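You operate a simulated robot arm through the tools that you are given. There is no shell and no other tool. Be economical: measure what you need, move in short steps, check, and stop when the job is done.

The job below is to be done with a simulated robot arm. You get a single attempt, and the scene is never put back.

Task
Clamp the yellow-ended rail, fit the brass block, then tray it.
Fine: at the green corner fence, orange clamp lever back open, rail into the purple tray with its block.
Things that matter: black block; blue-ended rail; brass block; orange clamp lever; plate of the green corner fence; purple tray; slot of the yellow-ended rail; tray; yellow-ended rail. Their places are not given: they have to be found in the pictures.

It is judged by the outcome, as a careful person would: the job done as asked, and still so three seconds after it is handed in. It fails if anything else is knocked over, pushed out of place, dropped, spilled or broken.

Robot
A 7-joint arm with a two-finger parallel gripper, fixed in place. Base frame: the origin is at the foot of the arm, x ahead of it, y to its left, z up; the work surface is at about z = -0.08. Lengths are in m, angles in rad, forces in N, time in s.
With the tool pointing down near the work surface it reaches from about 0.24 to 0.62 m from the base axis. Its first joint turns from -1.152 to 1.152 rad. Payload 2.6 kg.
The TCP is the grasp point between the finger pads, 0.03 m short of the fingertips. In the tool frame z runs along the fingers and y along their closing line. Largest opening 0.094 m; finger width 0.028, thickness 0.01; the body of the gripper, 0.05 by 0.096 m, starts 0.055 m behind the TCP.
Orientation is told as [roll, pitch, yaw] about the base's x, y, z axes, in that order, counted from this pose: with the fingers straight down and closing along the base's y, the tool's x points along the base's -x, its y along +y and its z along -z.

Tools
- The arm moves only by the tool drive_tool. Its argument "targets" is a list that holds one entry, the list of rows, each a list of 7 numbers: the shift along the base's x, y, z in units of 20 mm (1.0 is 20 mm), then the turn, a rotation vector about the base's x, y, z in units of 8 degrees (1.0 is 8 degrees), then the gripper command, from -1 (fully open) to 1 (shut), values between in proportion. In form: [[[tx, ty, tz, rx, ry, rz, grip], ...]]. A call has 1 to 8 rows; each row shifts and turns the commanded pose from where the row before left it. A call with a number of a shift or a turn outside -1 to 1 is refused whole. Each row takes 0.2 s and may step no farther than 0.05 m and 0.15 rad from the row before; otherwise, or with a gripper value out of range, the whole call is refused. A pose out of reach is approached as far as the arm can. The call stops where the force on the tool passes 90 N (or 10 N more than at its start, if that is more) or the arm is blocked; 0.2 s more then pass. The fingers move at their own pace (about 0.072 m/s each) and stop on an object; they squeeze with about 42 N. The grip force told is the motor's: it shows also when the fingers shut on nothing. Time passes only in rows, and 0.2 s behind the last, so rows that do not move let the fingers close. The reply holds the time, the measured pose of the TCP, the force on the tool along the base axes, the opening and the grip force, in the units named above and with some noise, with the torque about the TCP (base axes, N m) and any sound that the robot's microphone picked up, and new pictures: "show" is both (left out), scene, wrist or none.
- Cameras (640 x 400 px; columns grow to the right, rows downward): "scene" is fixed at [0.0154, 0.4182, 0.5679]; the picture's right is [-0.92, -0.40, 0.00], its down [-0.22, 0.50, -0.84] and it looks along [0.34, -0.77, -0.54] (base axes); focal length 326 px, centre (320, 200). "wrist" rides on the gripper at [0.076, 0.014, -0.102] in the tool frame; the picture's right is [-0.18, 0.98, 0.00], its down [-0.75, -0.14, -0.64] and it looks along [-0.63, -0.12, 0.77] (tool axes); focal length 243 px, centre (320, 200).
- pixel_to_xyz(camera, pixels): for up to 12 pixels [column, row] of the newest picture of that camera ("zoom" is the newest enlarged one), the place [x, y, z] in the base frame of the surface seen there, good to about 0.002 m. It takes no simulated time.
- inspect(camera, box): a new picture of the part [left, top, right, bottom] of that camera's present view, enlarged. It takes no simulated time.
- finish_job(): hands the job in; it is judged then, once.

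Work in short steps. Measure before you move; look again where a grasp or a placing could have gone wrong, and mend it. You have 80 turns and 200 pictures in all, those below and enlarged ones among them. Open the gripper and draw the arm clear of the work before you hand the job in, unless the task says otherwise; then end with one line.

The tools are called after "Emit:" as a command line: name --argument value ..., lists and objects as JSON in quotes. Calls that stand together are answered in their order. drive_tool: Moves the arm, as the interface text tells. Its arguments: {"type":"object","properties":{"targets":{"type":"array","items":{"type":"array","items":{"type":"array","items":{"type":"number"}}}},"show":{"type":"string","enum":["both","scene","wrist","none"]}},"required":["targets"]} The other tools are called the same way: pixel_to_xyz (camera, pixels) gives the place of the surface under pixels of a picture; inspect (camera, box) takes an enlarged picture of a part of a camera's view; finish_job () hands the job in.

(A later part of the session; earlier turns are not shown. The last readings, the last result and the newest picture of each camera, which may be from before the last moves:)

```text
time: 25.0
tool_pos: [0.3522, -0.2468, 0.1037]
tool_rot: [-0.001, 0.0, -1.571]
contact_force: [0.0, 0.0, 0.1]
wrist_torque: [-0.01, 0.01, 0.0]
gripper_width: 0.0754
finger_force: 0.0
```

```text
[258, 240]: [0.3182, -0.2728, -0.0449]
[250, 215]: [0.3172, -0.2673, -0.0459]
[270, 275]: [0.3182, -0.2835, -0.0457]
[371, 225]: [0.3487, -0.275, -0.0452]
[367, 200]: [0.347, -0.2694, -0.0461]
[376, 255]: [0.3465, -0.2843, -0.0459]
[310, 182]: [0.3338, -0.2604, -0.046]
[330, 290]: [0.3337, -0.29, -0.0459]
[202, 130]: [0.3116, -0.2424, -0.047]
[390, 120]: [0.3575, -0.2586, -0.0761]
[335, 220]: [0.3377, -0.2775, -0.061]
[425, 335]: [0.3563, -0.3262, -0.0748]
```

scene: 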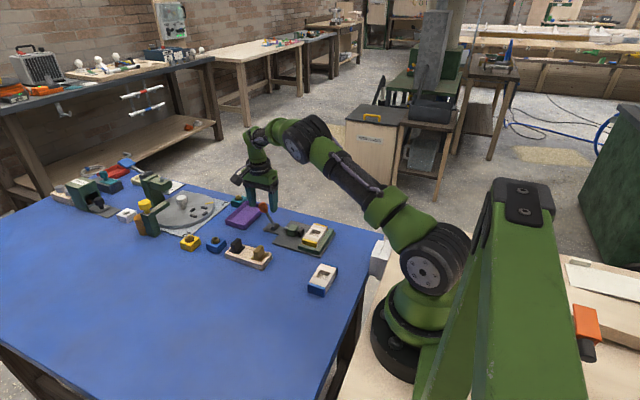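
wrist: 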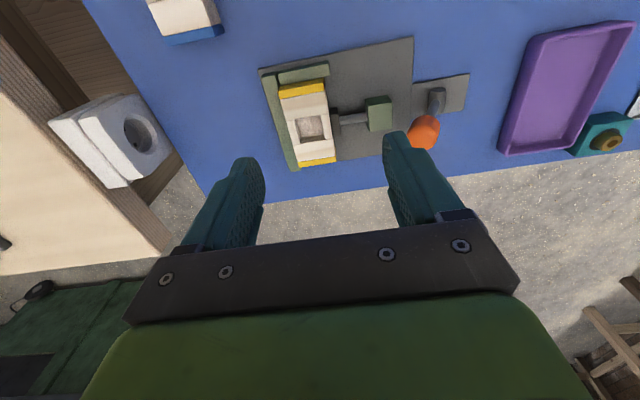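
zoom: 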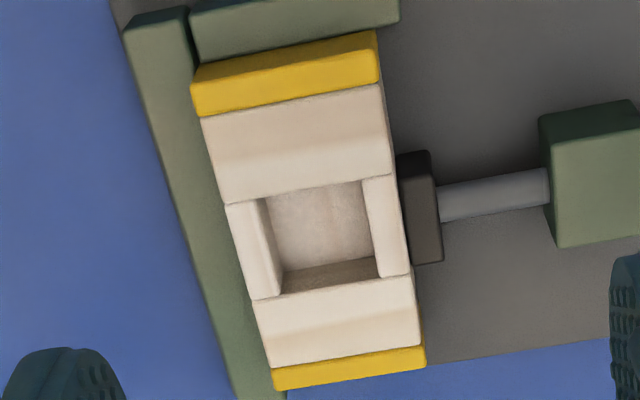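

The slot runs x 0.320–0.346 and y -0.2605 to -0.2895, centred at (0.333, -0.275). The brass handle is at about (0.438, -0.1345), so I'll move above it.

Emit:
drive_tool --targets '[[[0.7, 0.94, 0, 0, 0, 0, -0.1], [0.7, 0.94, 0, 0, 0, 0, -0.1], [0.7, 0.94, 0, 0, 0, 0, -0.1], [0.7, 0.94, 0, 0, 0, 0, -0.1], [0.7, 0.94, 0, 0, 0, 0, -0.1], [0.79, 0.915, 0, 0, 0, 0, -0.1], [0, 0, -1, 0, 0, 0, -0.1], [0, 0, -1, 0, 0, 0, -0.1]]]' --show "none"

Emit:
drive_tool --targets '[[[0, 0, -0.8, 0, 0, 0, -0.1], [0, 0, 0, 0, 0, 0, -0.1]]]'

Emit:
inspect --camera "scene" --box '[210, 210, 290, 270]'

```text
time: 26.8
tool_pos: [0.4376, -0.1315, 0.0631]
tool_rot: [-0.001, 0.001, -1.571]
contact_force: [0.2, 0.2, 0.6]
wrist_torque: [-0.03, 0.02, -0.02]
gripper_width: 0.0514
finger_force: 0.1
```

```text
time: 27.4
tool_pos: [0.437, -0.1329, 0.0461]
tool_rot: [0.0, 0.0, -1.571]
contact_force: [-0.2, 0.5, 0.3]
wrist_torque: [0.0, -0.01, -0.02]
gripper_width: 0.0519
finger_force: 0.0
```

scene: 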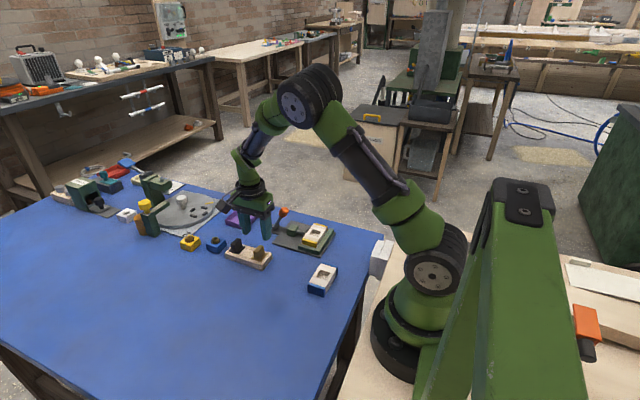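
wrist: 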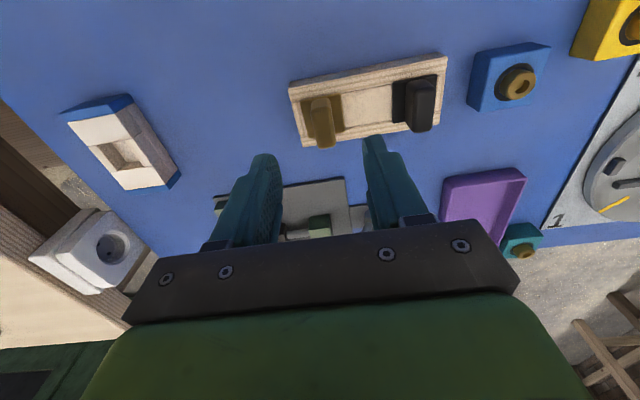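

```text
6.67 times, centred on (250, 240) of scene
```

zoom: 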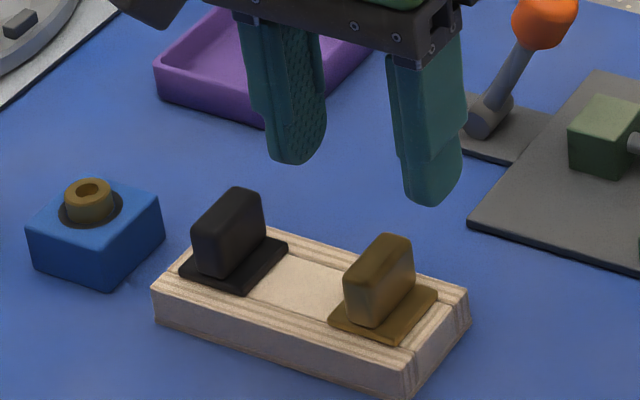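

The fingers are centred over the brass handle in x and y. I'll lower to TCP z = -0.022 and close.

Emit:
drive_tool --targets '[[[0.04, -0.06, -1, 0, 0, 0, -0.1], [0, 0, -1, 0, 0, 0, -0.1], [0, 0, -1, 0, 0, 0, -0.1], [0, 0, -0.4, 0, 0, 0, -0.1], [0, 0, 0, 0, 0, 0, -0.1]]]' --show "wrist"

Emit:
inspect --camera "scene" --box '[210, 210, 290, 270]'

```text
time: 28.6
tool_pos: [0.4387, -0.1338, -0.0206]
tool_rot: [-0.001, 0.0, -1.571]
contact_force: [0.8, -1.0, 0.0]
wrist_torque: [0.0, 0.02, -0.01]
gripper_width: 0.0518
finger_force: 0.1
```

wrist: 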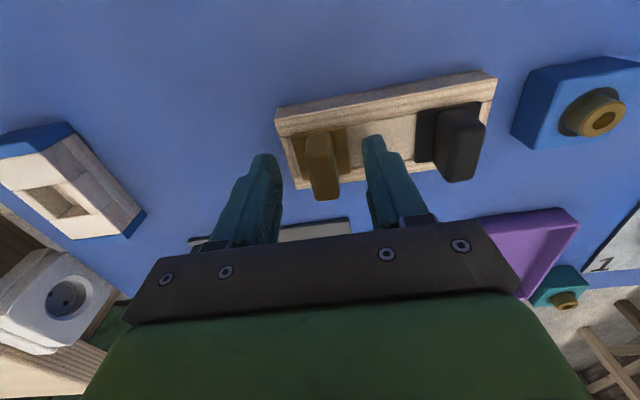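

```text
6.67 times, centred on (250, 240) of scene
```

zoom: 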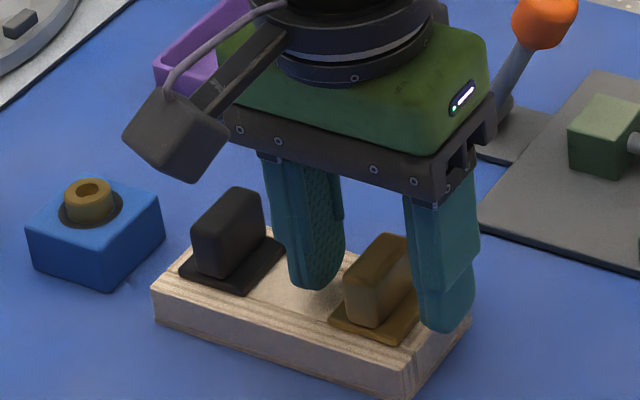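

The handle is centred between the fingers, so I'll close and then lift 5 cm.

Emit:
drive_tool --targets '[[[0, 0, 0, 0, 0, 0, 1], [0, 0, 0, 0, 0, 0, 1], [0, 0, 0, 0, 0, 0, 1], [0, 0, 0, 0, 0, 0, 1], [0, 0, 0, 0, 0, 0, 1]]]' --show "none"

Emit:
drive_tool --targets '[[[0, 0, 0.5, 0, 0, 0, 1], [0, 0, 1, 0, 0, 0, 1], [0, 0, 1, 0, 0, 0, 1], [0, 0, 1, 0, 0, 0, 1], [0, 0, 0.8, 0, 0, 0, 1], [0, 0, 0, 0, 0, 0, 1]]]' --show "wrist"

Emit:
inspect --camera "scene" --box '[210, 200, 290, 260]'

```text
time: 29.8
tool_pos: [0.4386, -0.135, -0.0213]
tool_rot: [0.001, 0.0, -1.572]
contact_force: [-0.3, -0.4, 0.5]
wrist_torque: [-0.03, 0.02, 0.01]
gripper_width: 0.0149
finger_force: 42.0
```

```text
time: 31.2
tool_pos: [0.44, -0.1347, 0.0647]
tool_rot: [-0.001, -0.001, -1.571]
contact_force: [-1.2, 0.5, 0.1]
wrist_torque: [-0.04, 0.03, 0.01]
gripper_width: 0.015
finger_force: 42.1
```

wrist: 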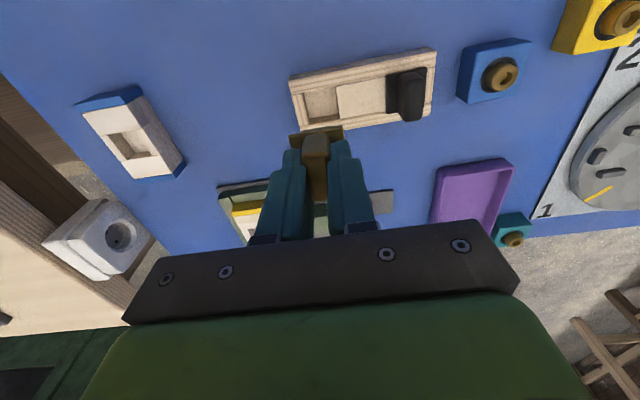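

```text
6.67 times, centred on (250, 230) of scene
```

zoom: 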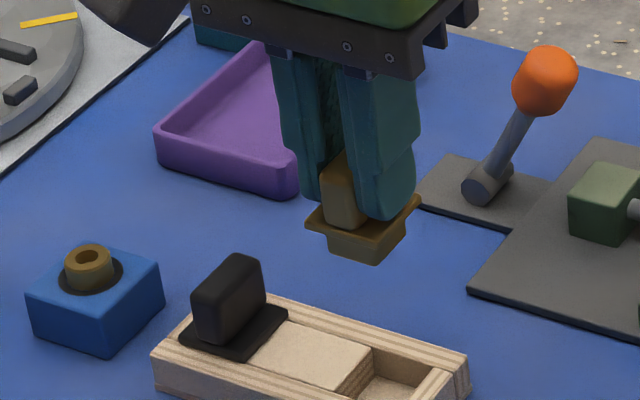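

The block has a flange with a plug below it. I'll measure where the plug and flange sit relative to the TCP.

Emit:
inspect --camera "scene" --box '[242, 212, 268, 236]'

```text
16.00 times, centred on (255, 224) of scene
```

zoom: 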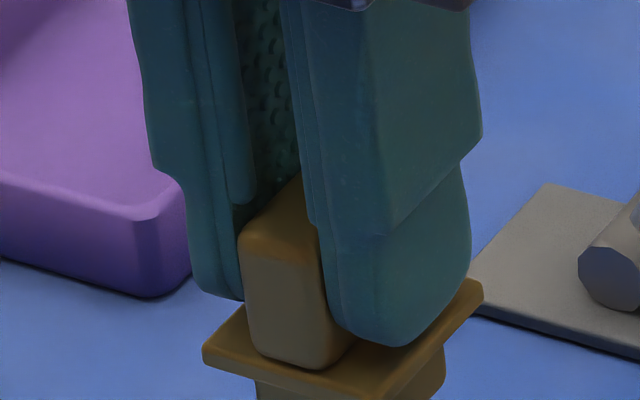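

Emit:
pixel_to_xyz --camera "zoom" --pixels '[[205, 350], [385, 396], [478, 285], [250, 366], [270, 340], [262, 392], [370, 398], [330, 340], [440, 355]]'

Emit:
inspect --camera "scene" --box '[242, 220, 268, 236]'

```text
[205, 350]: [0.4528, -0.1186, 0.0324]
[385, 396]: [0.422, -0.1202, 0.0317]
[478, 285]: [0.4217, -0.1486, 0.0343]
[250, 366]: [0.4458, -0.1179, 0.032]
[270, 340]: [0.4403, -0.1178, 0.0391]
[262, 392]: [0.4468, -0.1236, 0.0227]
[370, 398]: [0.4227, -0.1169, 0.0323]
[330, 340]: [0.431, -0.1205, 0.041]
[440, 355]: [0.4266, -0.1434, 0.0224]
```

```text
16.00 times, centred on (255, 228) of scene
```

zoom: 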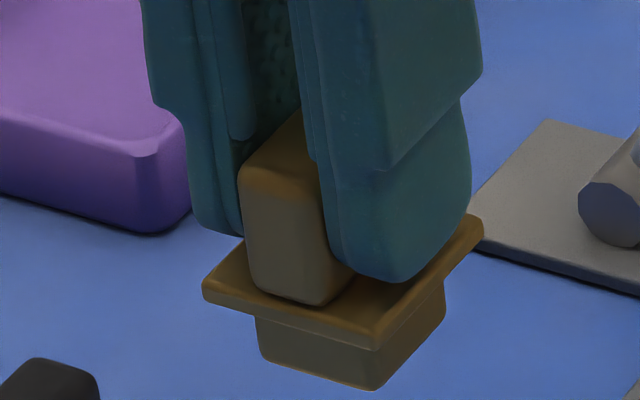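

Emit:
pixel_to_xyz --camera "zoom" --pixels '[[265, 335], [372, 365], [378, 388], [262, 355], [380, 372], [440, 300], [442, 315], [320, 360], [410, 335], [420, 325]]'

```text
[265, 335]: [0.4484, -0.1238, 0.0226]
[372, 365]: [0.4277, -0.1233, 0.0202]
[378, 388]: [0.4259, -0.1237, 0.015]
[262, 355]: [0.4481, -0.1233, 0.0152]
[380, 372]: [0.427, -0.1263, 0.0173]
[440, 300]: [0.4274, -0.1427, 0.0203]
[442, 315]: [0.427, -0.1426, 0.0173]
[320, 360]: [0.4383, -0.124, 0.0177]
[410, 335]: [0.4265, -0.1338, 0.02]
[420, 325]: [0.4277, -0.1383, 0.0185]
```

The plug is about 23 mm square and the slot about 26–27 mm, so there's roughly 1.7 mm of clearance per side. I'll move over the slot to TCP (0.334, -0.2755).

Emit:
drive_tool --targets '[[[-1, -0.75, 0, 0, 0, 0, 1], [-1, -0.75, 0, 0, 0, 0, 1], [-1, -0.75, 0, 0, 0, 0, 1], [-1, -0.75, 0, 0, 0, 0, 1], [-0.8, -1, 0, 0, 0, 0, 1], [-0.485, -1, 0, 0, 0, 0, 1], [0, -1, 0, 0, 0, 0, 1], [0, -1, 0, 0, 0, 0, 1]]]' --show "none"

Emit:
drive_tool --targets '[[[0, 0, -1, 0, 0, 0, 1], [0, 0, -0.6, 0, 0, 0, 1], [0, 0, 0, 0, 0, 0, 1], [0, 0, 0, 0, 0, 0, 1]]]' --show "wrist"

Emit:
inspect --camera "scene" --box '[290, 210, 340, 250]'

```text
time: 33.0
tool_pos: [0.3315, -0.2739, 0.0653]
tool_rot: [0.001, -0.001, -1.571]
contact_force: [0.1, 0.9, -0.2]
wrist_torque: [0.0, -0.01, 0.0]
gripper_width: 0.0146
finger_force: 42.2
```

```text
time: 34.0
tool_pos: [0.3328, -0.2733, 0.0338]
tool_rot: [-0.001, 0.0, -1.572]
contact_force: [0.5, -0.3, -0.8]
wrist_torque: [-0.03, 0.01, -0.01]
gripper_width: 0.0147
finger_force: 42.0
```

wrist: 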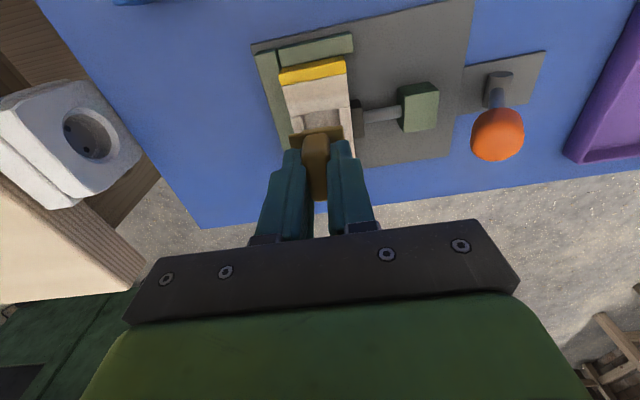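

```text
10.00 times, centred on (315, 230) of scene
```

zoom: 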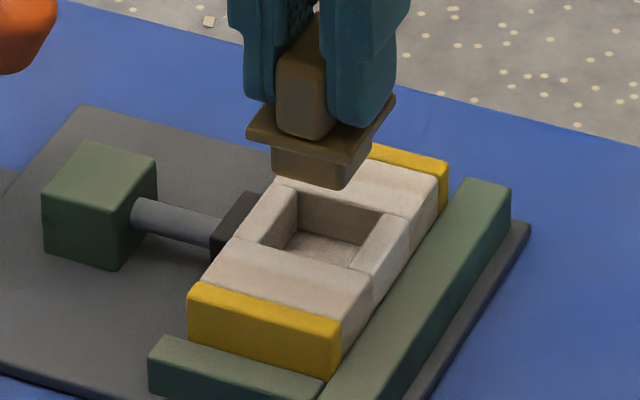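

Both the plug and the slot are in this zoom, so I'll measure them together to find their offset.

Emit:
pixel_to_xyz --camera "zoom" --pixels '[[276, 168], [340, 183], [310, 175], [355, 170], [247, 135], [350, 162], [393, 100], [275, 220], [370, 240], [295, 252], [340, 192], [310, 265]]'

```text
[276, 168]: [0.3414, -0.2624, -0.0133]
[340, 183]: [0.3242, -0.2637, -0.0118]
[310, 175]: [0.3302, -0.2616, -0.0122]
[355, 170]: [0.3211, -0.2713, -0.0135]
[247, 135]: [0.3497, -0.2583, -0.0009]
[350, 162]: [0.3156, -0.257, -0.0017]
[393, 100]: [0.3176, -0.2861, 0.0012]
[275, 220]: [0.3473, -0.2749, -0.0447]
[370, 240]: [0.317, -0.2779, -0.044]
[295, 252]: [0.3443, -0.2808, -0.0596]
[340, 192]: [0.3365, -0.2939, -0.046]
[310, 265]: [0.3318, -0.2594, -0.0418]
```

The block is about 2 mm too far in +y and x is good. I'll shift -y by 2 mm and lower to just inside the slot mouth.

Emit:
drive_tool --targets '[[[0.04, -0.1, -0.5, 0, 0, 0, 1], [0, 0, -0.6, 0, 0, 0, 1], [0, 0, 0, 0, 0, 0, 1]]]' --show "none"

Emit:
inspect --camera "scene" --box '[295, 215, 335, 247]'

```text
time: 34.8
tool_pos: [0.3338, -0.2751, 0.0121]
tool_rot: [0.001, -0.001, -1.57]
contact_force: [0.7, 0.7, -1.2]
wrist_torque: [0.03, 0.02, 0.0]
gripper_width: 0.0149
finger_force: 42.2
```

```text
12.50 times, centred on (315, 231) of scene
```

zoom: 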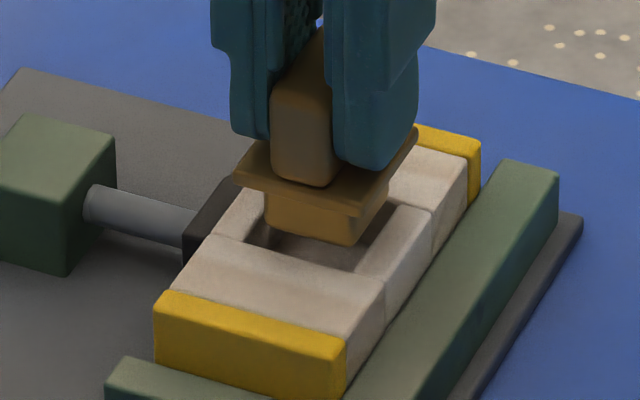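

It looks lined up, so I'll lower in small steps and watch the force.

Emit:
drive_tool --targets '[[[0, 0, -0.3, 0, 0, 0, 1], [0, 0, -0.3, 0, 0, 0, 1], [0, 0, 0, 0, 0, 0, 1]]]' --show "none"

Emit:
inspect --camera "scene" --box '[295, 215, 335, 247]'

```text
time: 35.6
tool_pos: [0.3322, -0.2764, -0.0004]
tool_rot: [0.001, 0.001, -1.571]
contact_force: [0.4, 0.5, -0.4]
wrist_torque: [0.02, -0.01, -0.01]
gripper_width: 0.0149
finger_force: 41.7
```

```text
12.50 times, centred on (315, 231) of scene
```

zoom: 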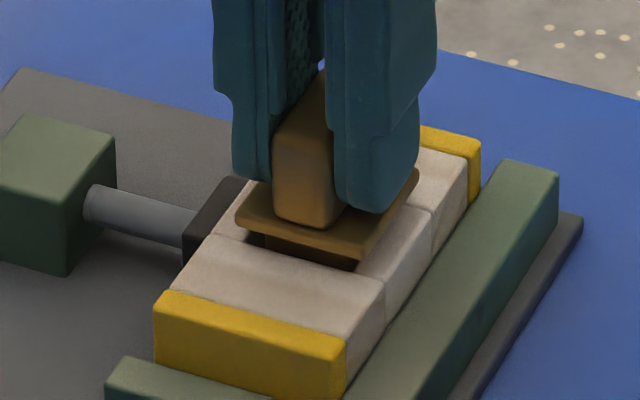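

The plug is entering the slot with no force. I'll continue down until the flange seats.

Emit:
drive_tool --targets '[[[0, 0, -0.2, 0, 0, 0, 1], [0, 0, -0.15, 0, 0, 0, 1], [0, 0, 0, 0, 0, 0, 1]]]' --show "none"

Emit:
inspect --camera "scene" --box '[295, 215, 335, 247]'

```text
time: 36.4
tool_pos: [0.3323, -0.2768, -0.0062]
tool_rot: [0.002, -0.002, -1.57]
contact_force: [-2.9, 2.4, 9.9]
wrist_torque: [0.11, 0.15, 0.02]
gripper_width: 0.015
finger_force: 42.1
```

```text
12.50 times, centred on (315, 231) of scene
```

zoom: 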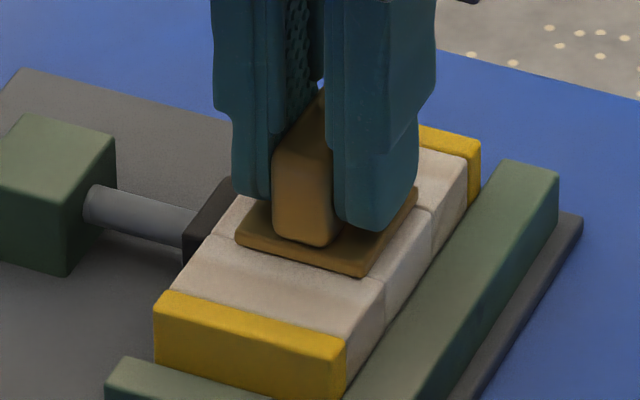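

The flange looks nearly seated, with 10 N upward. I'll press about 2 mm more to confirm it's fully down.

Emit:
drive_tool --targets '[[[0, 0, -0.08, 0, 0, 0, 1], [0, 0, -0.06, 0, 0, 0, 1], [0, 0, 0, 0, 0, 0, 1]]]' --show "none"

Emit:
inspect --camera "scene" --box '[295, 215, 335, 247]'

```text
time: 37.2
tool_pos: [0.3349, -0.2772, -0.0075]
tool_rot: [0.001, -0.002, -1.573]
contact_force: [-9.8, 6.2, 37.1]
wrist_torque: [0.2, 0.39, -0.01]
gripper_width: 0.0149
finger_force: 41.9
```

```text
12.50 times, centred on (315, 231) of scene
```

zoom: 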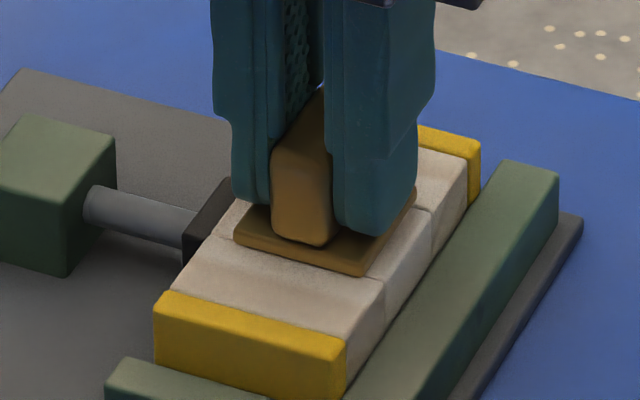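

The force rose with no visible motion, so it's probably seated. I'll compare flange-top and rail-top heights to confirm.

Emit:
pixel_to_xyz --camera "zoom" --pixels '[[255, 235], [350, 262], [375, 245], [220, 265], [300, 270], [400, 250], [430, 180]]'

Emit:
inspect --camera "scene" --box '[305, 224, 325, 240]'

```text
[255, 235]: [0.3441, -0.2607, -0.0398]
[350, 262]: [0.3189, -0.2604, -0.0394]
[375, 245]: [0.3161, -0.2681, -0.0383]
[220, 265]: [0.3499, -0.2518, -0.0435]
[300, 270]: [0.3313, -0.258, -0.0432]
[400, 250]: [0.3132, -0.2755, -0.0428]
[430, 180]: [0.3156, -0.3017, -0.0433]
```

```text
16.00 times, centred on (315, 232) of scene
```

zoom: 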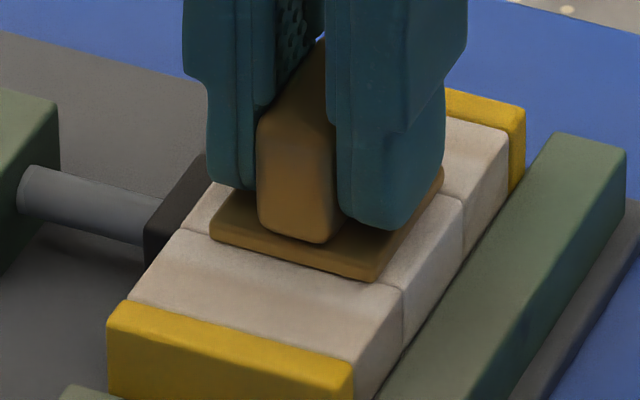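

The flange top is 4 mm above the rail top, which is the flange thickness, so it's seated. I'll take off the pressure, open and rise.

Emit:
drive_tool --targets '[[[0, 0, 0.12, 0, 0, 0, 1], [0, 0, 0, 0, 0, 0, -0.1], [0, 0, 0, 0, 0, 0, -0.1], [0, 0, 0, 0, 0, 0, -0.1], [0, 0, 1, 0, 0, 0, -0.1], [0, 0, 1, 0, 0, 0, -0.1], [0, 0, 1, 0, 0, 0, -0.1], [0, 0, 1, 0, 0, 0, -0.4]]]' --show "none"

Emit:
inspect --camera "scene" --box '[250, 200, 340, 260]'

```text
time: 39.0
tool_pos: [0.3335, -0.2752, 0.0721]
tool_rot: [0.001, 0.001, -1.57]
contact_force: [0.0, -0.4, 0.0]
wrist_torque: [-0.05, 0.0, -0.02]
gripper_width: 0.0658
finger_force: 0.1
```

```text
6.67 times, centred on (295, 230) of scene
```

zoom: 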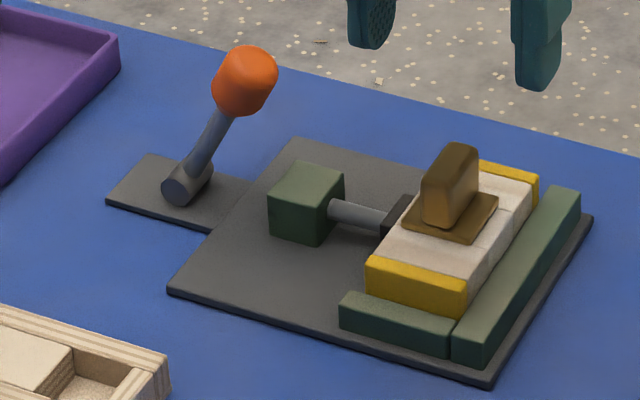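

The block is seated upright. Next I'll open the lever, starting by measuring the knob in its closed position.

Emit:
pixel_to_xyz --camera "zoom" --pixels '[[245, 80], [220, 90], [272, 75], [250, 52], [243, 110]]'

Emit:
drive_tool --targets '[[[0.8, -0.05, 0.3, 0, 0, 0, -0.4], [0.8, 0, 0.3, 0, 0, 0, -0.4], [0.8, 0, 0, 0, 0, 0, -0.4], [0.8, 0, 0, 0, 0, 0, -0.4], [0.8, 0, 0, 0, 0, 0, -0.4], [0.6, 0, 0, 0, 0, 0, -0.4]]]' --show "wrist"

```text
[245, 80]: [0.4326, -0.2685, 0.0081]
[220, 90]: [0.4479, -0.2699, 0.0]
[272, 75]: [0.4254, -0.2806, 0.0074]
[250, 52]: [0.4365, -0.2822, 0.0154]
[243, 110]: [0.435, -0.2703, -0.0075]
```

```text
time: 40.4
tool_pos: [0.4243, -0.2761, 0.0842]
tool_rot: [0.0, -0.001, -1.572]
contact_force: [-0.7, -0.2, -0.1]
wrist_torque: [0.0, 0.06, -0.02]
gripper_width: 0.0659
finger_force: 0.1
```

wrist: 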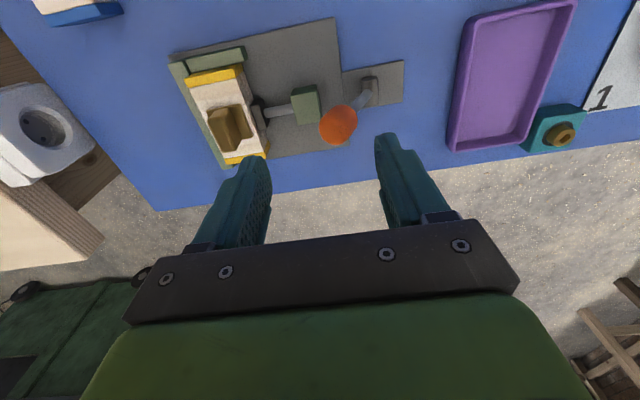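

The knob centre is about (0.435, -0.277, 0.002). I'll lower the open fingers around it.

Emit:
drive_tool --targets '[[[0.5, -0.04, -0.2, 0, 0, 0, -0.4], [0, 0, -0.8, 0, 0, 0, -0.4], [0, 0, -1, 0, 0, 0, -0.4], [0, 0, -1, 0, 0, 0, -0.4], [0, 0, 0, 0, 0, 0, -0.4]]]' --show "wrist"

Emit:
drive_tool --targets '[[[0.6, 0, 0, 0, 0, 0, -0.4], [0.6, 0, 0, 0, 0, 0, -0.4], [0.6, 0, 0, 0, 0, 0, -0.4], [0.6, 0, 0, 0, 0, 0, -0.4]]]' --show "none"

Emit:
inspect --camera "scene" --box '[220, 180, 340, 260]'

```text
time: 41.6
tool_pos: [0.4344, -0.2795, 0.023]
tool_rot: [-0.001, 0.0, -1.57]
contact_force: [0.0, 0.1, 0.7]
wrist_torque: [0.02, 0.02, 0.0]
gripper_width: 0.0659
finger_force: 0.1
```

wrist: 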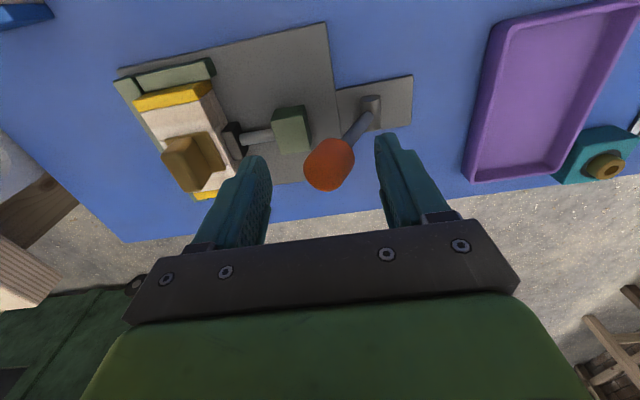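

```text
time: 42.6
tool_pos: [0.4825, -0.2789, 0.0228]
tool_rot: [0.0, -0.001, -1.57]
contact_force: [-1.2, 0.8, -0.3]
wrist_torque: [-0.02, 0.01, 0.0]
gripper_width: 0.0659
finger_force: 0.5
```

```text
5.00 times, centred on (280, 220) of scene
```

zoom: 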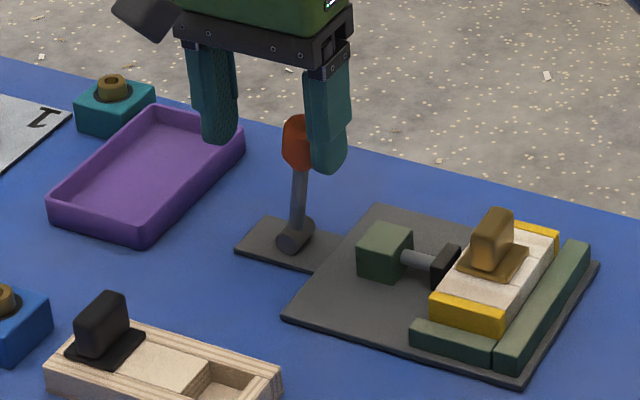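

The lever is about upright. I'll continue pushing toward +x to its open stop.

Emit:
drive_tool --targets '[[[0.6, 0, 0, 0, 0, 0, -0.4], [0.6, 0, 0, 0, 0, 0, -0.4], [0.6, 0, 0, 0, 0, 0, -0.4]]]' --show "none"

Emit:
drive_tool --targets '[[[0.4, 0, 0, 0, 0, 0, -0.4], [0.3, 0, 0, 0, 0, 0, -0.4], [0, 0, 0, 0, 0, 0, -0.4]]]' --show "none"

Emit:
inspect --camera "scene" --box '[220, 180, 340, 260]'

```text
time: 43.4
tool_pos: [0.519, -0.2779, 0.0237]
tool_rot: [0.001, 0.001, -1.571]
contact_force: [0.2, -0.2, 0.2]
wrist_torque: [0.0, -0.02, -0.03]
gripper_width: 0.0655
finger_force: 0.0
```

```text
time: 44.2
tool_pos: [0.5319, -0.2798, 0.0248]
tool_rot: [-0.003, -0.001, -1.574]
contact_force: [-8.5, -0.2, 2.9]
wrist_torque: [0.13, 0.35, -0.02]
gripper_width: 0.071
finger_force: 4.4
```

```text
5.00 times, centred on (280, 220) of scene
```

zoom: 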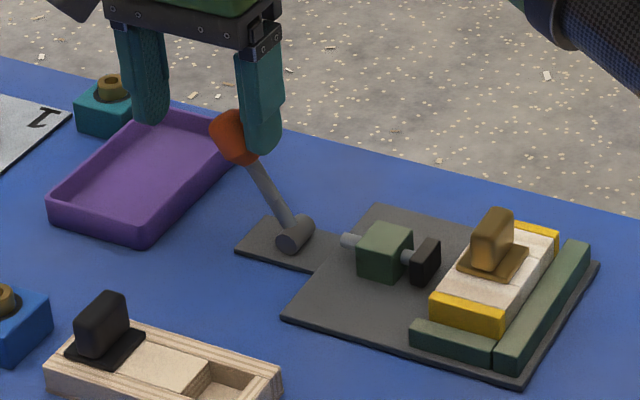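

The lever is back at its open stop and the pad is retracted. I'll back off and lift, then test the reach over the tray with the gripper empty.

Emit:
drive_tool --targets '[[[-0.5, 0, 0, 0, 0, 0, -0.4], [-0.3, 0, 0, 0, 0, 0, -0.4], [0, 0, 1, 0, 0, 0, -0.4], [0, 0, 1, 0, 0, 0, -0.4], [1, 0.2, 0, 0, 0, 0, -0.4], [1, 0.2, 0, 0, 0, 0, -0.4], [1, 0.2, 0, 0, 0, 0, -0.4], [0.9, 0.2, 0, 0, 0, 0, -0.4]]]' --show "none"

Emit:
drive_tool --targets '[[[0, 0, -1, 0, 0, 0, -0.4], [0, 0, -1, 0, 0, 0, -0.4], [0, 0, -0.5, 0, 0, 0, -0.4], [0, 0, 0, 0, 0, 0, -0.4]]]'

```text
time: 46.0
tool_pos: [0.5701, -0.2465, 0.0614]
tool_rot: [-0.002, 0.0, -1.57]
contact_force: [-0.6, 0.6, -0.2]
wrist_torque: [0.01, 0.0, 0.02]
gripper_width: 0.0657
finger_force: 0.1
out of reach, approached as far as the arm can: row 7, 8
```

```text
time: 47.0
tool_pos: [0.5696, -0.2461, 0.0124]
tool_rot: [0.0, -0.001, -1.571]
contact_force: [-0.9, -0.1, -0.3]
wrist_torque: [-0.01, 0.01, 0.0]
gripper_width: 0.0659
finger_force: 0.1
```

scene: 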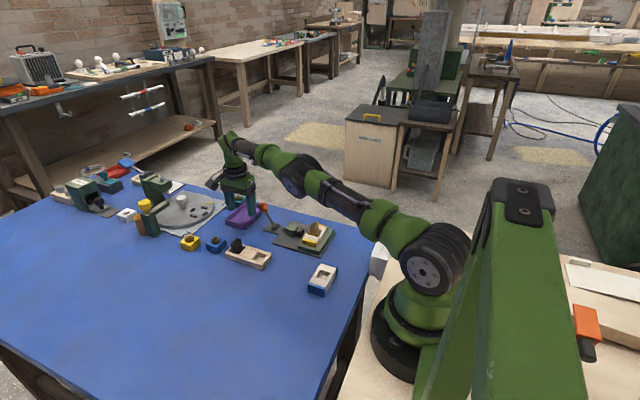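
wrist: 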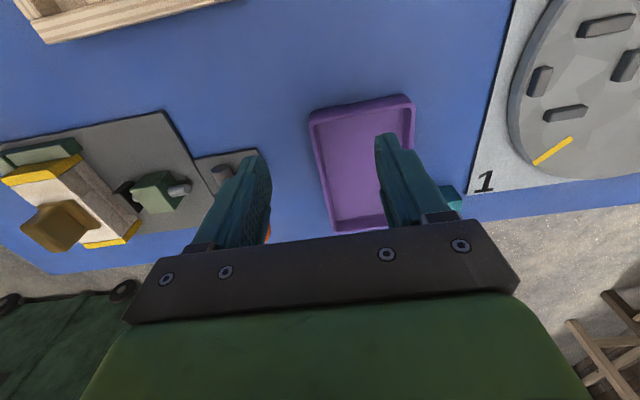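

Straight down, the arm stops at r = 0.62. Tilting about x, which is the closing axis, would let the fingers lean outward, so I'll test a -24° tilt with the gripper empty.

Emit:
drive_tool --targets '[[[0, 0, 0.5, -1, 0, 0, -0.4], [0, 0, 0.5, -1, 0, 0, -0.4], [0, -0.2, 0, -1, 0, 0, -0.4], [0.5, -0.2, 0, 0, 0, 0, -0.4], [0.5, -0.2, 0, 0, 0, 0, -0.4], [0, 0, -0.5, 0, 0, 0, -0.4], [0, 0, 0, 0, 0, 0, -0.4]]]'

```text
time: 48.6
tool_pos: [0.5889, -0.2573, 0.0241]
tool_rot: [-0.001, -0.419, -1.571]
contact_force: [-0.3, 0.8, -0.6]
wrist_torque: [0.02, 0.0, 0.01]
gripper_width: 0.0658
finger_force: 0.0
```

scene: 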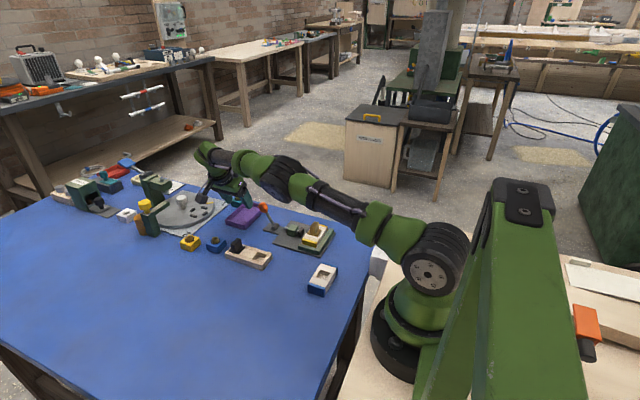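
wrist: 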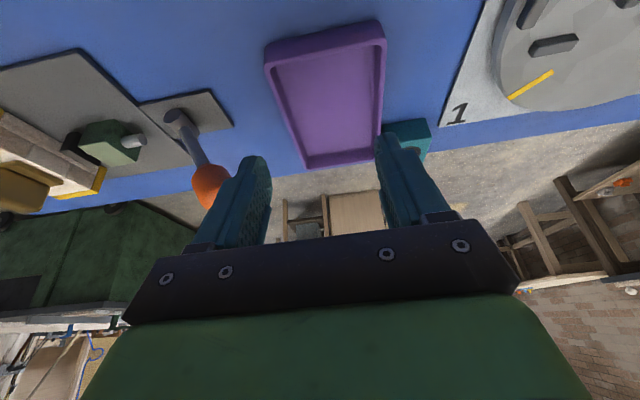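

It reaches there with the 24° tilt. I'll probe a little farther toward the tray centre and lower.

Emit:
drive_tool --targets '[[[0.4, -0.5, 0, 0, 0, 0, -0.4], [0, -0.5, -0.5, 0, 0, 0, -0.4], [0, 0, -0.7, 0, 0, 0, -0.4], [0, 0, 0, 0, 0, 0, -0.4]]]' --show "none"

Emit:
inspect --camera "wrist" --box '[190, 0, 440, 200]'

```text
time: 49.6
tool_pos: [0.592, -0.27, -0.0032]
tool_rot: [0.0, -0.419, -1.572]
contact_force: [1.1, 0.5, 0.3]
wrist_torque: [-0.01, -0.03, -0.01]
gripper_width: 0.0658
finger_force: 0.0
out of reach, approached as far as the arm can: row 1, 3
```

```text
2.00 times, centred on (315, 100) of wrist
```

zoom: 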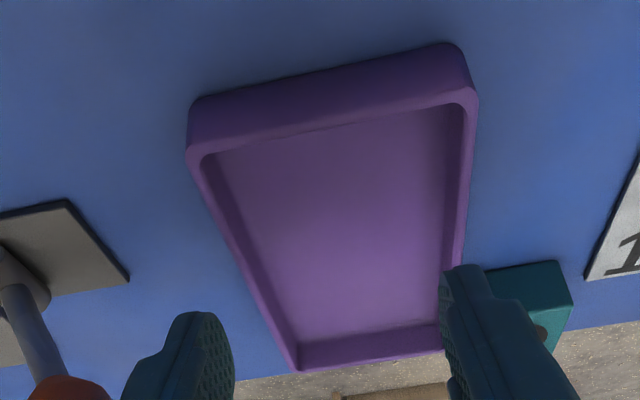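

The limit at this tilt is (0.592, -0.270). I'll measure the tray's inner bounds from this close view.

Emit:
pixel_to_xyz --camera "zoom" --pixels '[[225, 190], [265, 290], [295, 345], [320, 140], [455, 130], [450, 240], [365, 330], [375, 345], [340, 220], [195, 170], [470, 150], [330, 122]]'

```text
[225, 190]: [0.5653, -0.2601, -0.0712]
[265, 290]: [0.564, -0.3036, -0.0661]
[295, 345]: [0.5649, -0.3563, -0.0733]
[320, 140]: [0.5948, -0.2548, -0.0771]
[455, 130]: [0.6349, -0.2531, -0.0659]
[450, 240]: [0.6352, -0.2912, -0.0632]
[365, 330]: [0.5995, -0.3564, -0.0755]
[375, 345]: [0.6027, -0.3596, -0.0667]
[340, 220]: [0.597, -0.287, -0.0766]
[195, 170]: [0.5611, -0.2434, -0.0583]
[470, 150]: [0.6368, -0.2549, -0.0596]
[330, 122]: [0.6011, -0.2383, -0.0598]
```

Across-width gripping would need too much tilt for the low fence wall. Instead I'll grip the rail lengthwise (closing along y) with about 16° of tilt about y, which gives reach straight along x. First I'll raise and untilt, then turn back to yaw 0.

Emit:
drive_tool --targets '[[[0, 0.5, 0.8, 0, 0, 0, -0.4], [-0.5, 0.5, 1, 1, 0, 0, -0.4], [-1, 0, 1, 1, 0, 0, -0.6], [-1, 0, 1, 1, 0, 0, -0.8], [-1, 0, 0, 0, 0, 1, -1], [-1, 0, 0, 0, 0, 1, -1], [-1, 0, 0, 0, 0, 1, -1], [-1, 0, 0, 0, 0, 1, -1]]]' --show "none"

Emit:
drive_tool --targets '[[[-1, -0.1, 0, 0, 0, 1, -1], [-1, -0.1, 0, 0, 0, 1, -1], [-1, -0.1, 0, 0, 0, 1, -1], [-1, -0.1, 0, 0, 0, 1, -1], [-1, -0.1, 0, 0, 0, 1, -1], [-1, -0.1, 0, 0, 0, 1, -1], [-0.8, -0.1, 0, 0, 0, 1, -1], [0, 0, 0, 0, 0, 0.25, -1]]]'

```text
time: 51.4
tool_pos: [0.5424, -0.2924, 0.081]
tool_rot: [-0.002, 0.002, -1.011]
contact_force: [0.6, 0.3, -0.3]
wrist_torque: [0.0, 0.0, -0.05]
gripper_width: 0.0941
finger_force: 0.0
out of reach, approached as far as the arm can: row 2, 3, 4, 5, 6, 7, 8
```

```text
time: 53.2
tool_pos: [0.4985, -0.3619, 0.0937]
tool_rot: [0.0, 0.0, 0.002]
contact_force: [-1.0, -0.4, 0.7]
wrist_torque: [-0.02, 0.0, 0.03]
gripper_width: 0.0942
finger_force: 0.0
out of reach, approached as far as the arm can: row 1, 2, 3, 4, 5, 6, 7
```

scene: 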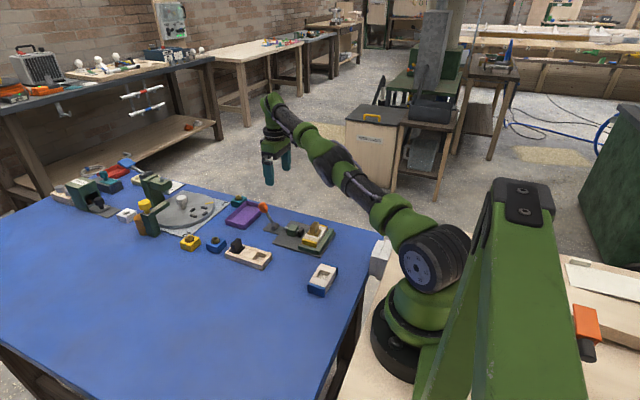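
wrist: 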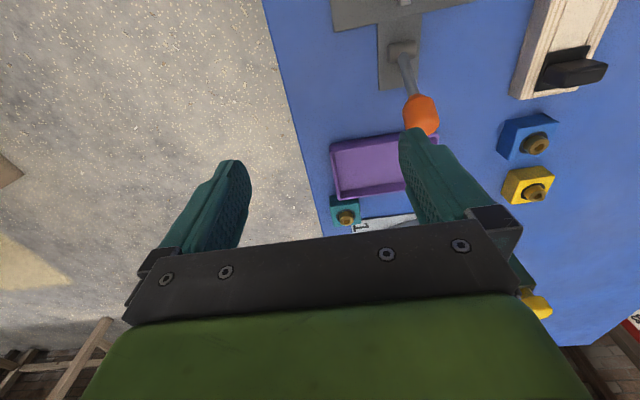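

The arm slid along its reach limit but stayed clear of everything, and the yaw is now 0. I'll move back over the rail.

Emit:
drive_tool --targets '[[[-1, 0.5, 0, 0, 0, 0, -1], [-1, 0.5, 0, 0, 0, 0, -1], [-1, 0.5, 0, 0, 0, 0, -1], [-1, 0.5, 0, 0, 0, 0, -1], [-1, 0.5, 0, 0, 0, 0, -1], [-1, 0.5, 0, 0, 0, 0, -1], [-1, 0.5, 0, 0, 0, 0, -1], [-1, 0.5, 0, 0, 0, 0, -1]]]' --show "none"

Emit:
drive_tool --targets '[[[0, 0, 0, 0, -1, 0, -1], [0, 0, 0, 0, -1, 0, -1], [0, 0, 0, 0, 0, 0, -1]]]'

Emit:
inspect --camera "scene" --box '[270, 205, 350, 265]'

```text
time: 55.0
tool_pos: [0.4998, -0.3617, 0.0933]
tool_rot: [-0.001, -0.001, -0.001]
contact_force: [-0.1, 0.2, -0.3]
wrist_torque: [-0.03, 0.03, 0.02]
gripper_width: 0.094
finger_force: 0.0
out of reach, approached as far as the arm can: row 1, 2, 3, 4, 5, 6, 7, 8
```

```text
time: 55.8
tool_pos: [0.5334, -0.3882, 0.0995]
tool_rot: [0.003, -0.28, 0.001]
contact_force: [-0.2, 0.2, 0.1]
wrist_torque: [0.01, 0.02, 0.01]
gripper_width: 0.0941
finger_force: 0.0
out of reach, approached as far as the arm can: row 1, 2
```

scene: 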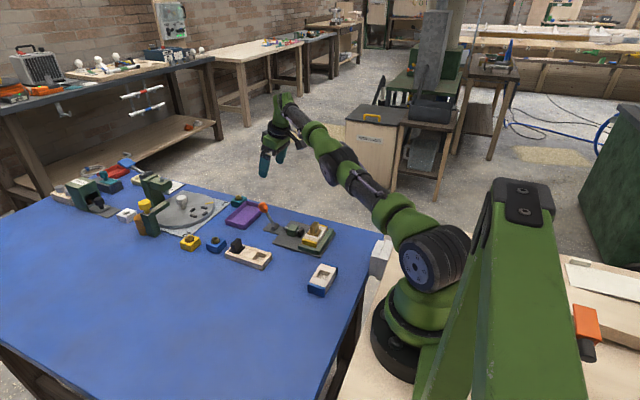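
wrist: 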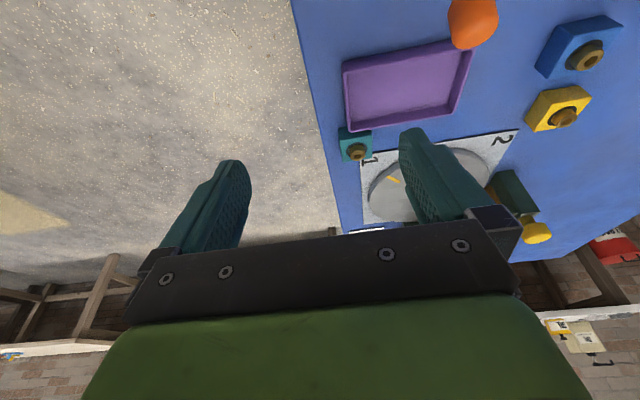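

```text
6.67 times, centred on (310, 235) of scene
```

zoom: 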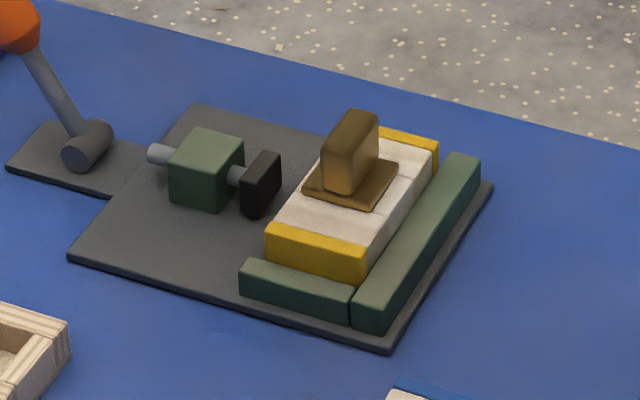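

The last moves were refused as out of reach while the arm was almost straight, so it didn't move inward. I'll test small moves in different directions to see which ones it follows.

Emit:
drive_tool --targets '[[[0, 0.5, 0, 0, 0, 0, -1], [0, 0.5, 0, 0, 0, 0, -1]]]' --show "none"

Emit:
drive_tool --targets '[[[0, 0, -0.5, 0, 0, 0, -1]]]' --show "none"

Emit:
drive_tool --targets '[[[-0.5, 0, 0, 0, 0, 0, -1], [-0.5, 0, 0, 0, 0, 0, -1]]]' --show "none"

```text
time: 56.4
tool_pos: [0.5431, -0.3766, 0.1005]
tool_rot: [0.001, -0.277, 0.0]
contact_force: [0.1, 0.2, 0.0]
wrist_torque: [0.0, 0.0, 0.0]
gripper_width: 0.0941
finger_force: 0.0
out of reach, approached as far as the arm can: row 1, 2
```

```text
time: 56.8
tool_pos: [0.5429, -0.3779, 0.0918]
tool_rot: [0.002, -0.277, 0.0]
contact_force: [0.3, -0.3, 0.0]
wrist_torque: [0.01, -0.02, -0.02]
gripper_width: 0.0939
finger_force: 0.0
```

```text
time: 57.4
tool_pos: [0.5351, -0.3869, 0.0936]
tool_rot: [0.002, -0.281, 0.001]
contact_force: [-0.2, -0.3, 0.5]
wrist_torque: [0.0, 0.02, -0.01]
gripper_width: 0.0941
finger_force: 0.1
out of reach, approached as far as the arm can: row 1, 2
```

Straight-down moves are followed exactly and bend the elbow. This spot is clear of the knob, because the near finger is at y ≈ -0.32. I'll lower about 5 cm and then try inward again.

Emit:
drive_tool --targets '[[[0, 0, -0.6, 0, 0, 0, -1], [0, 0, -0.6, 0, 0, 0, -1], [0, 0, -0.6, 0, 0, 0, -1], [0, 0, -0.6, 0, 0, 0, -1]]]' --show "none"

Emit:
drive_tool --targets '[[[-0.1, 0.1, 0, 0, 0, 0, -1], [-0.1, 0.1, 0, 0, 0, 0, -1], [-0.1, 0.1, 0, 0, 0, 0, -1]]]' --show "none"

```text
time: 58.4
tool_pos: [0.5377, -0.3876, 0.0454]
tool_rot: [0.001, -0.278, -0.001]
contact_force: [-0.5, 0.4, 0.2]
wrist_torque: [-0.01, 0.0, -0.01]
gripper_width: 0.0941
finger_force: 0.1
out of reach, approached as far as the arm can: row 3
```

```text
time: 59.2
tool_pos: [0.539, -0.3889, 0.0455]
tool_rot: [0.002, -0.276, -0.001]
contact_force: [1.0, 0.8, -0.2]
wrist_torque: [-0.01, 0.01, -0.01]
gripper_width: 0.0939
finger_force: 0.0
out of reach, approached as far as the arm can: row 1, 3
```

The elbow looks stuck at full stretch, possibly just past straight. I'll push outward one row to straighten it, then command inward, and see whether it bends the right way.

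Emit:
drive_tool --targets '[[[0.5, -0.3, 0, 0, 0, 0, -1], [-1, 0.7, 0, 0, 0, 0, -1], [-1, 0.7, 0, 0, 0, 0, -1]]]' --show "none"

Emit:
drive_tool --targets '[[[0, 0, 0.5, 0, 1, 0, -1], [0, 0, 0.5, 0, 1, 0, -1], [0, 0, 0.5, 0, 1, 0, -1], [0, 0, 0.5, 0, 1, 0, -1]]]' --show "both"

```text
time: 60.0
tool_pos: [0.5417, -0.3871, 0.0462]
tool_rot: [-0.001, -0.279, 0.001]
contact_force: [-0.5, -0.1, -0.5]
wrist_torque: [-0.02, 0.01, 0.0]
gripper_width: 0.094
finger_force: 0.0
out of reach, approached as far as the arm can: row 1, 2, 3
```

```text
time: 61.0
tool_pos: [0.4916, -0.2934, 0.0798]
tool_rot: [0.0, 0.281, 0.001]
contact_force: [-0.2, 1.0, 0.1]
wrist_torque: [0.03, -0.01, -0.03]
gripper_width: 0.0938
finger_force: 0.1
out of reach, approached as far as the arm can: row 1, 2, 3, 4
```

scene: 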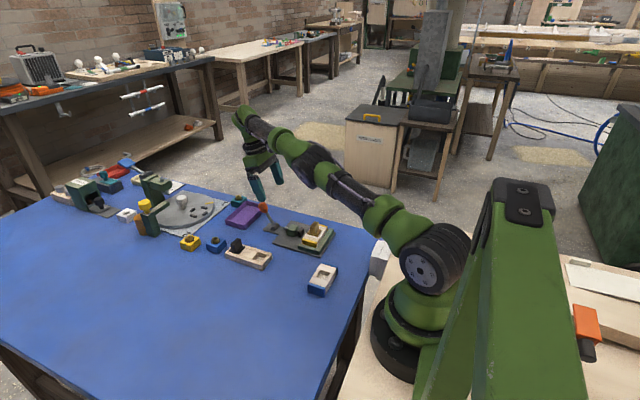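
wrist: 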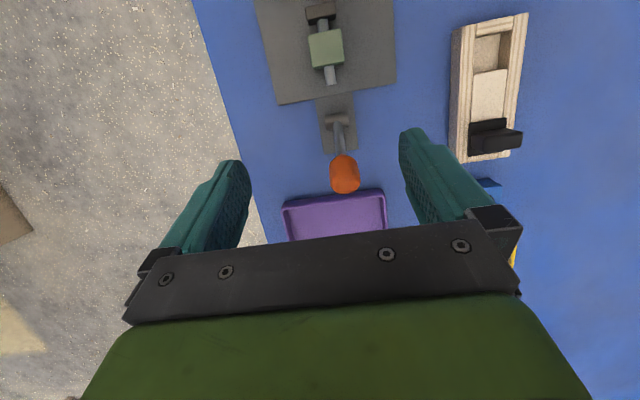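

The TCP has come in to r = 0.57. I'll test inward moves again from here; the fingertips are at z ≈ 0.05, above the knob.

Emit:
drive_tool --targets '[[[-0.5, 0, 0.5, 0, 0, 0, -1], [-0.5, 0, 0.5, 0, 0, 0, -1]]]' --show "none"

Emit:
drive_tool --targets '[[[-1, 1, 0, 0, 0, 0, -1], [-1, 1, 0, 0, 0, 0, -1]]]' --show "none"

Emit:
drive_tool --targets '[[[0, 1, 0, 0, 0, 0, -1], [0, 1, 0, 0, 0, 0, -1]]]' --show "none"

```text
time: 61.6
tool_pos: [0.4717, -0.2925, 0.0984]
tool_rot: [0.0, 0.277, 0.0]
contact_force: [0.0, -0.1, -0.3]
wrist_torque: [-0.03, 0.0, 0.01]
gripper_width: 0.0937
finger_force: 0.1
```

```text
time: 62.2
tool_pos: [0.4329, -0.2528, 0.1003]
tool_rot: [0.0, 0.278, -0.001]
contact_force: [0.2, -1.1, -0.3]
wrist_torque: [-0.02, -0.01, -0.01]
gripper_width: 0.0938
finger_force: 0.0
```

```text
time: 62.8
tool_pos: [0.4339, -0.2132, 0.101]
tool_rot: [0.0, 0.279, 0.0]
contact_force: [0.2, 0.6, 0.3]
wrist_torque: [0.02, 0.0, -0.01]
gripper_width: 0.094
finger_force: 0.0
```

The arm is free and following again, so I'll keep later targets inside the limit. With the view clear, I'll measure the rail ends for the lengthwise grip, and also the white box near the bench edge.

Emit:
inspect --camera "scene" --box '[290, 212, 340, 250]'

Emit:
pixel_to_xyz --camera "scene" --pixels '[[378, 245], [390, 243], [375, 268]]'

```text
10.53 times, centred on (315, 231) of scene
```

zoom: 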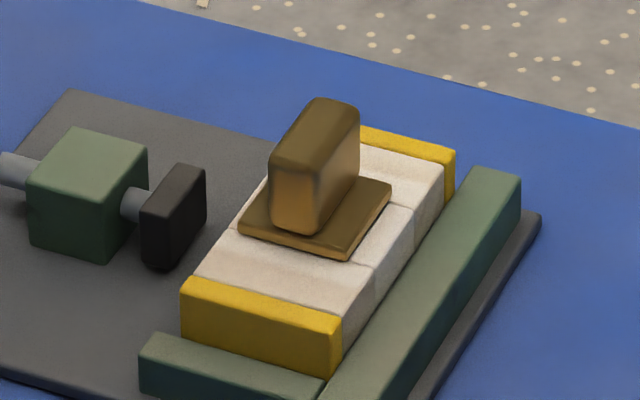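

```text
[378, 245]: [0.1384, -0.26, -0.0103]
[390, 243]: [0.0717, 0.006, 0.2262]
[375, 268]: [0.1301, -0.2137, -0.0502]
```

Emit:
pixel_to_xyz --camera "zoom" --pixels '[[200, 284], [330, 318], [265, 310], [370, 128], [448, 152], [410, 138], [185, 290], [260, 330], [453, 175], [195, 280]]'

Emit:
drive_tool --targets '[[[-0.6, -0.3, 0, 0, -1, 0, -1], [-0.6, -0.3, 0, 0, -1, 0, -1], [-0.6, -0.4, 0, 0, -1, 0, -1], [-0.6, -0.4, 0, 0, -1, 0, -1], [-1, -0.6, 0, 0, 0, 0, -1], [-1, -0.6, 0, 0, 0, 0, -1], [-1, -0.6, 0, 0, 0, 0, -1]]]' --show "none"

```text
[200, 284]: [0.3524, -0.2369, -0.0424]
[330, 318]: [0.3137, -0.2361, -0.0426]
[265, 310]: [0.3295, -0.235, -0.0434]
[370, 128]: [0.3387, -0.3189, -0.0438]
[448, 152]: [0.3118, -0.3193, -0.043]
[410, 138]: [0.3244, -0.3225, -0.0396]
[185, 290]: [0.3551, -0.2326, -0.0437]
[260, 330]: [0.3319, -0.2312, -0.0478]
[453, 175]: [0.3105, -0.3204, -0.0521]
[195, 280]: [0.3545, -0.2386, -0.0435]
```

```text
time: 64.4
tool_pos: [0.3246, -0.2785, 0.0984]
tool_rot: [0.0, -0.279, 0.001]
contact_force: [0.0, -0.6, -0.1]
wrist_torque: [0.01, 0.0, -0.02]
gripper_width: 0.094
finger_force: 0.1
```

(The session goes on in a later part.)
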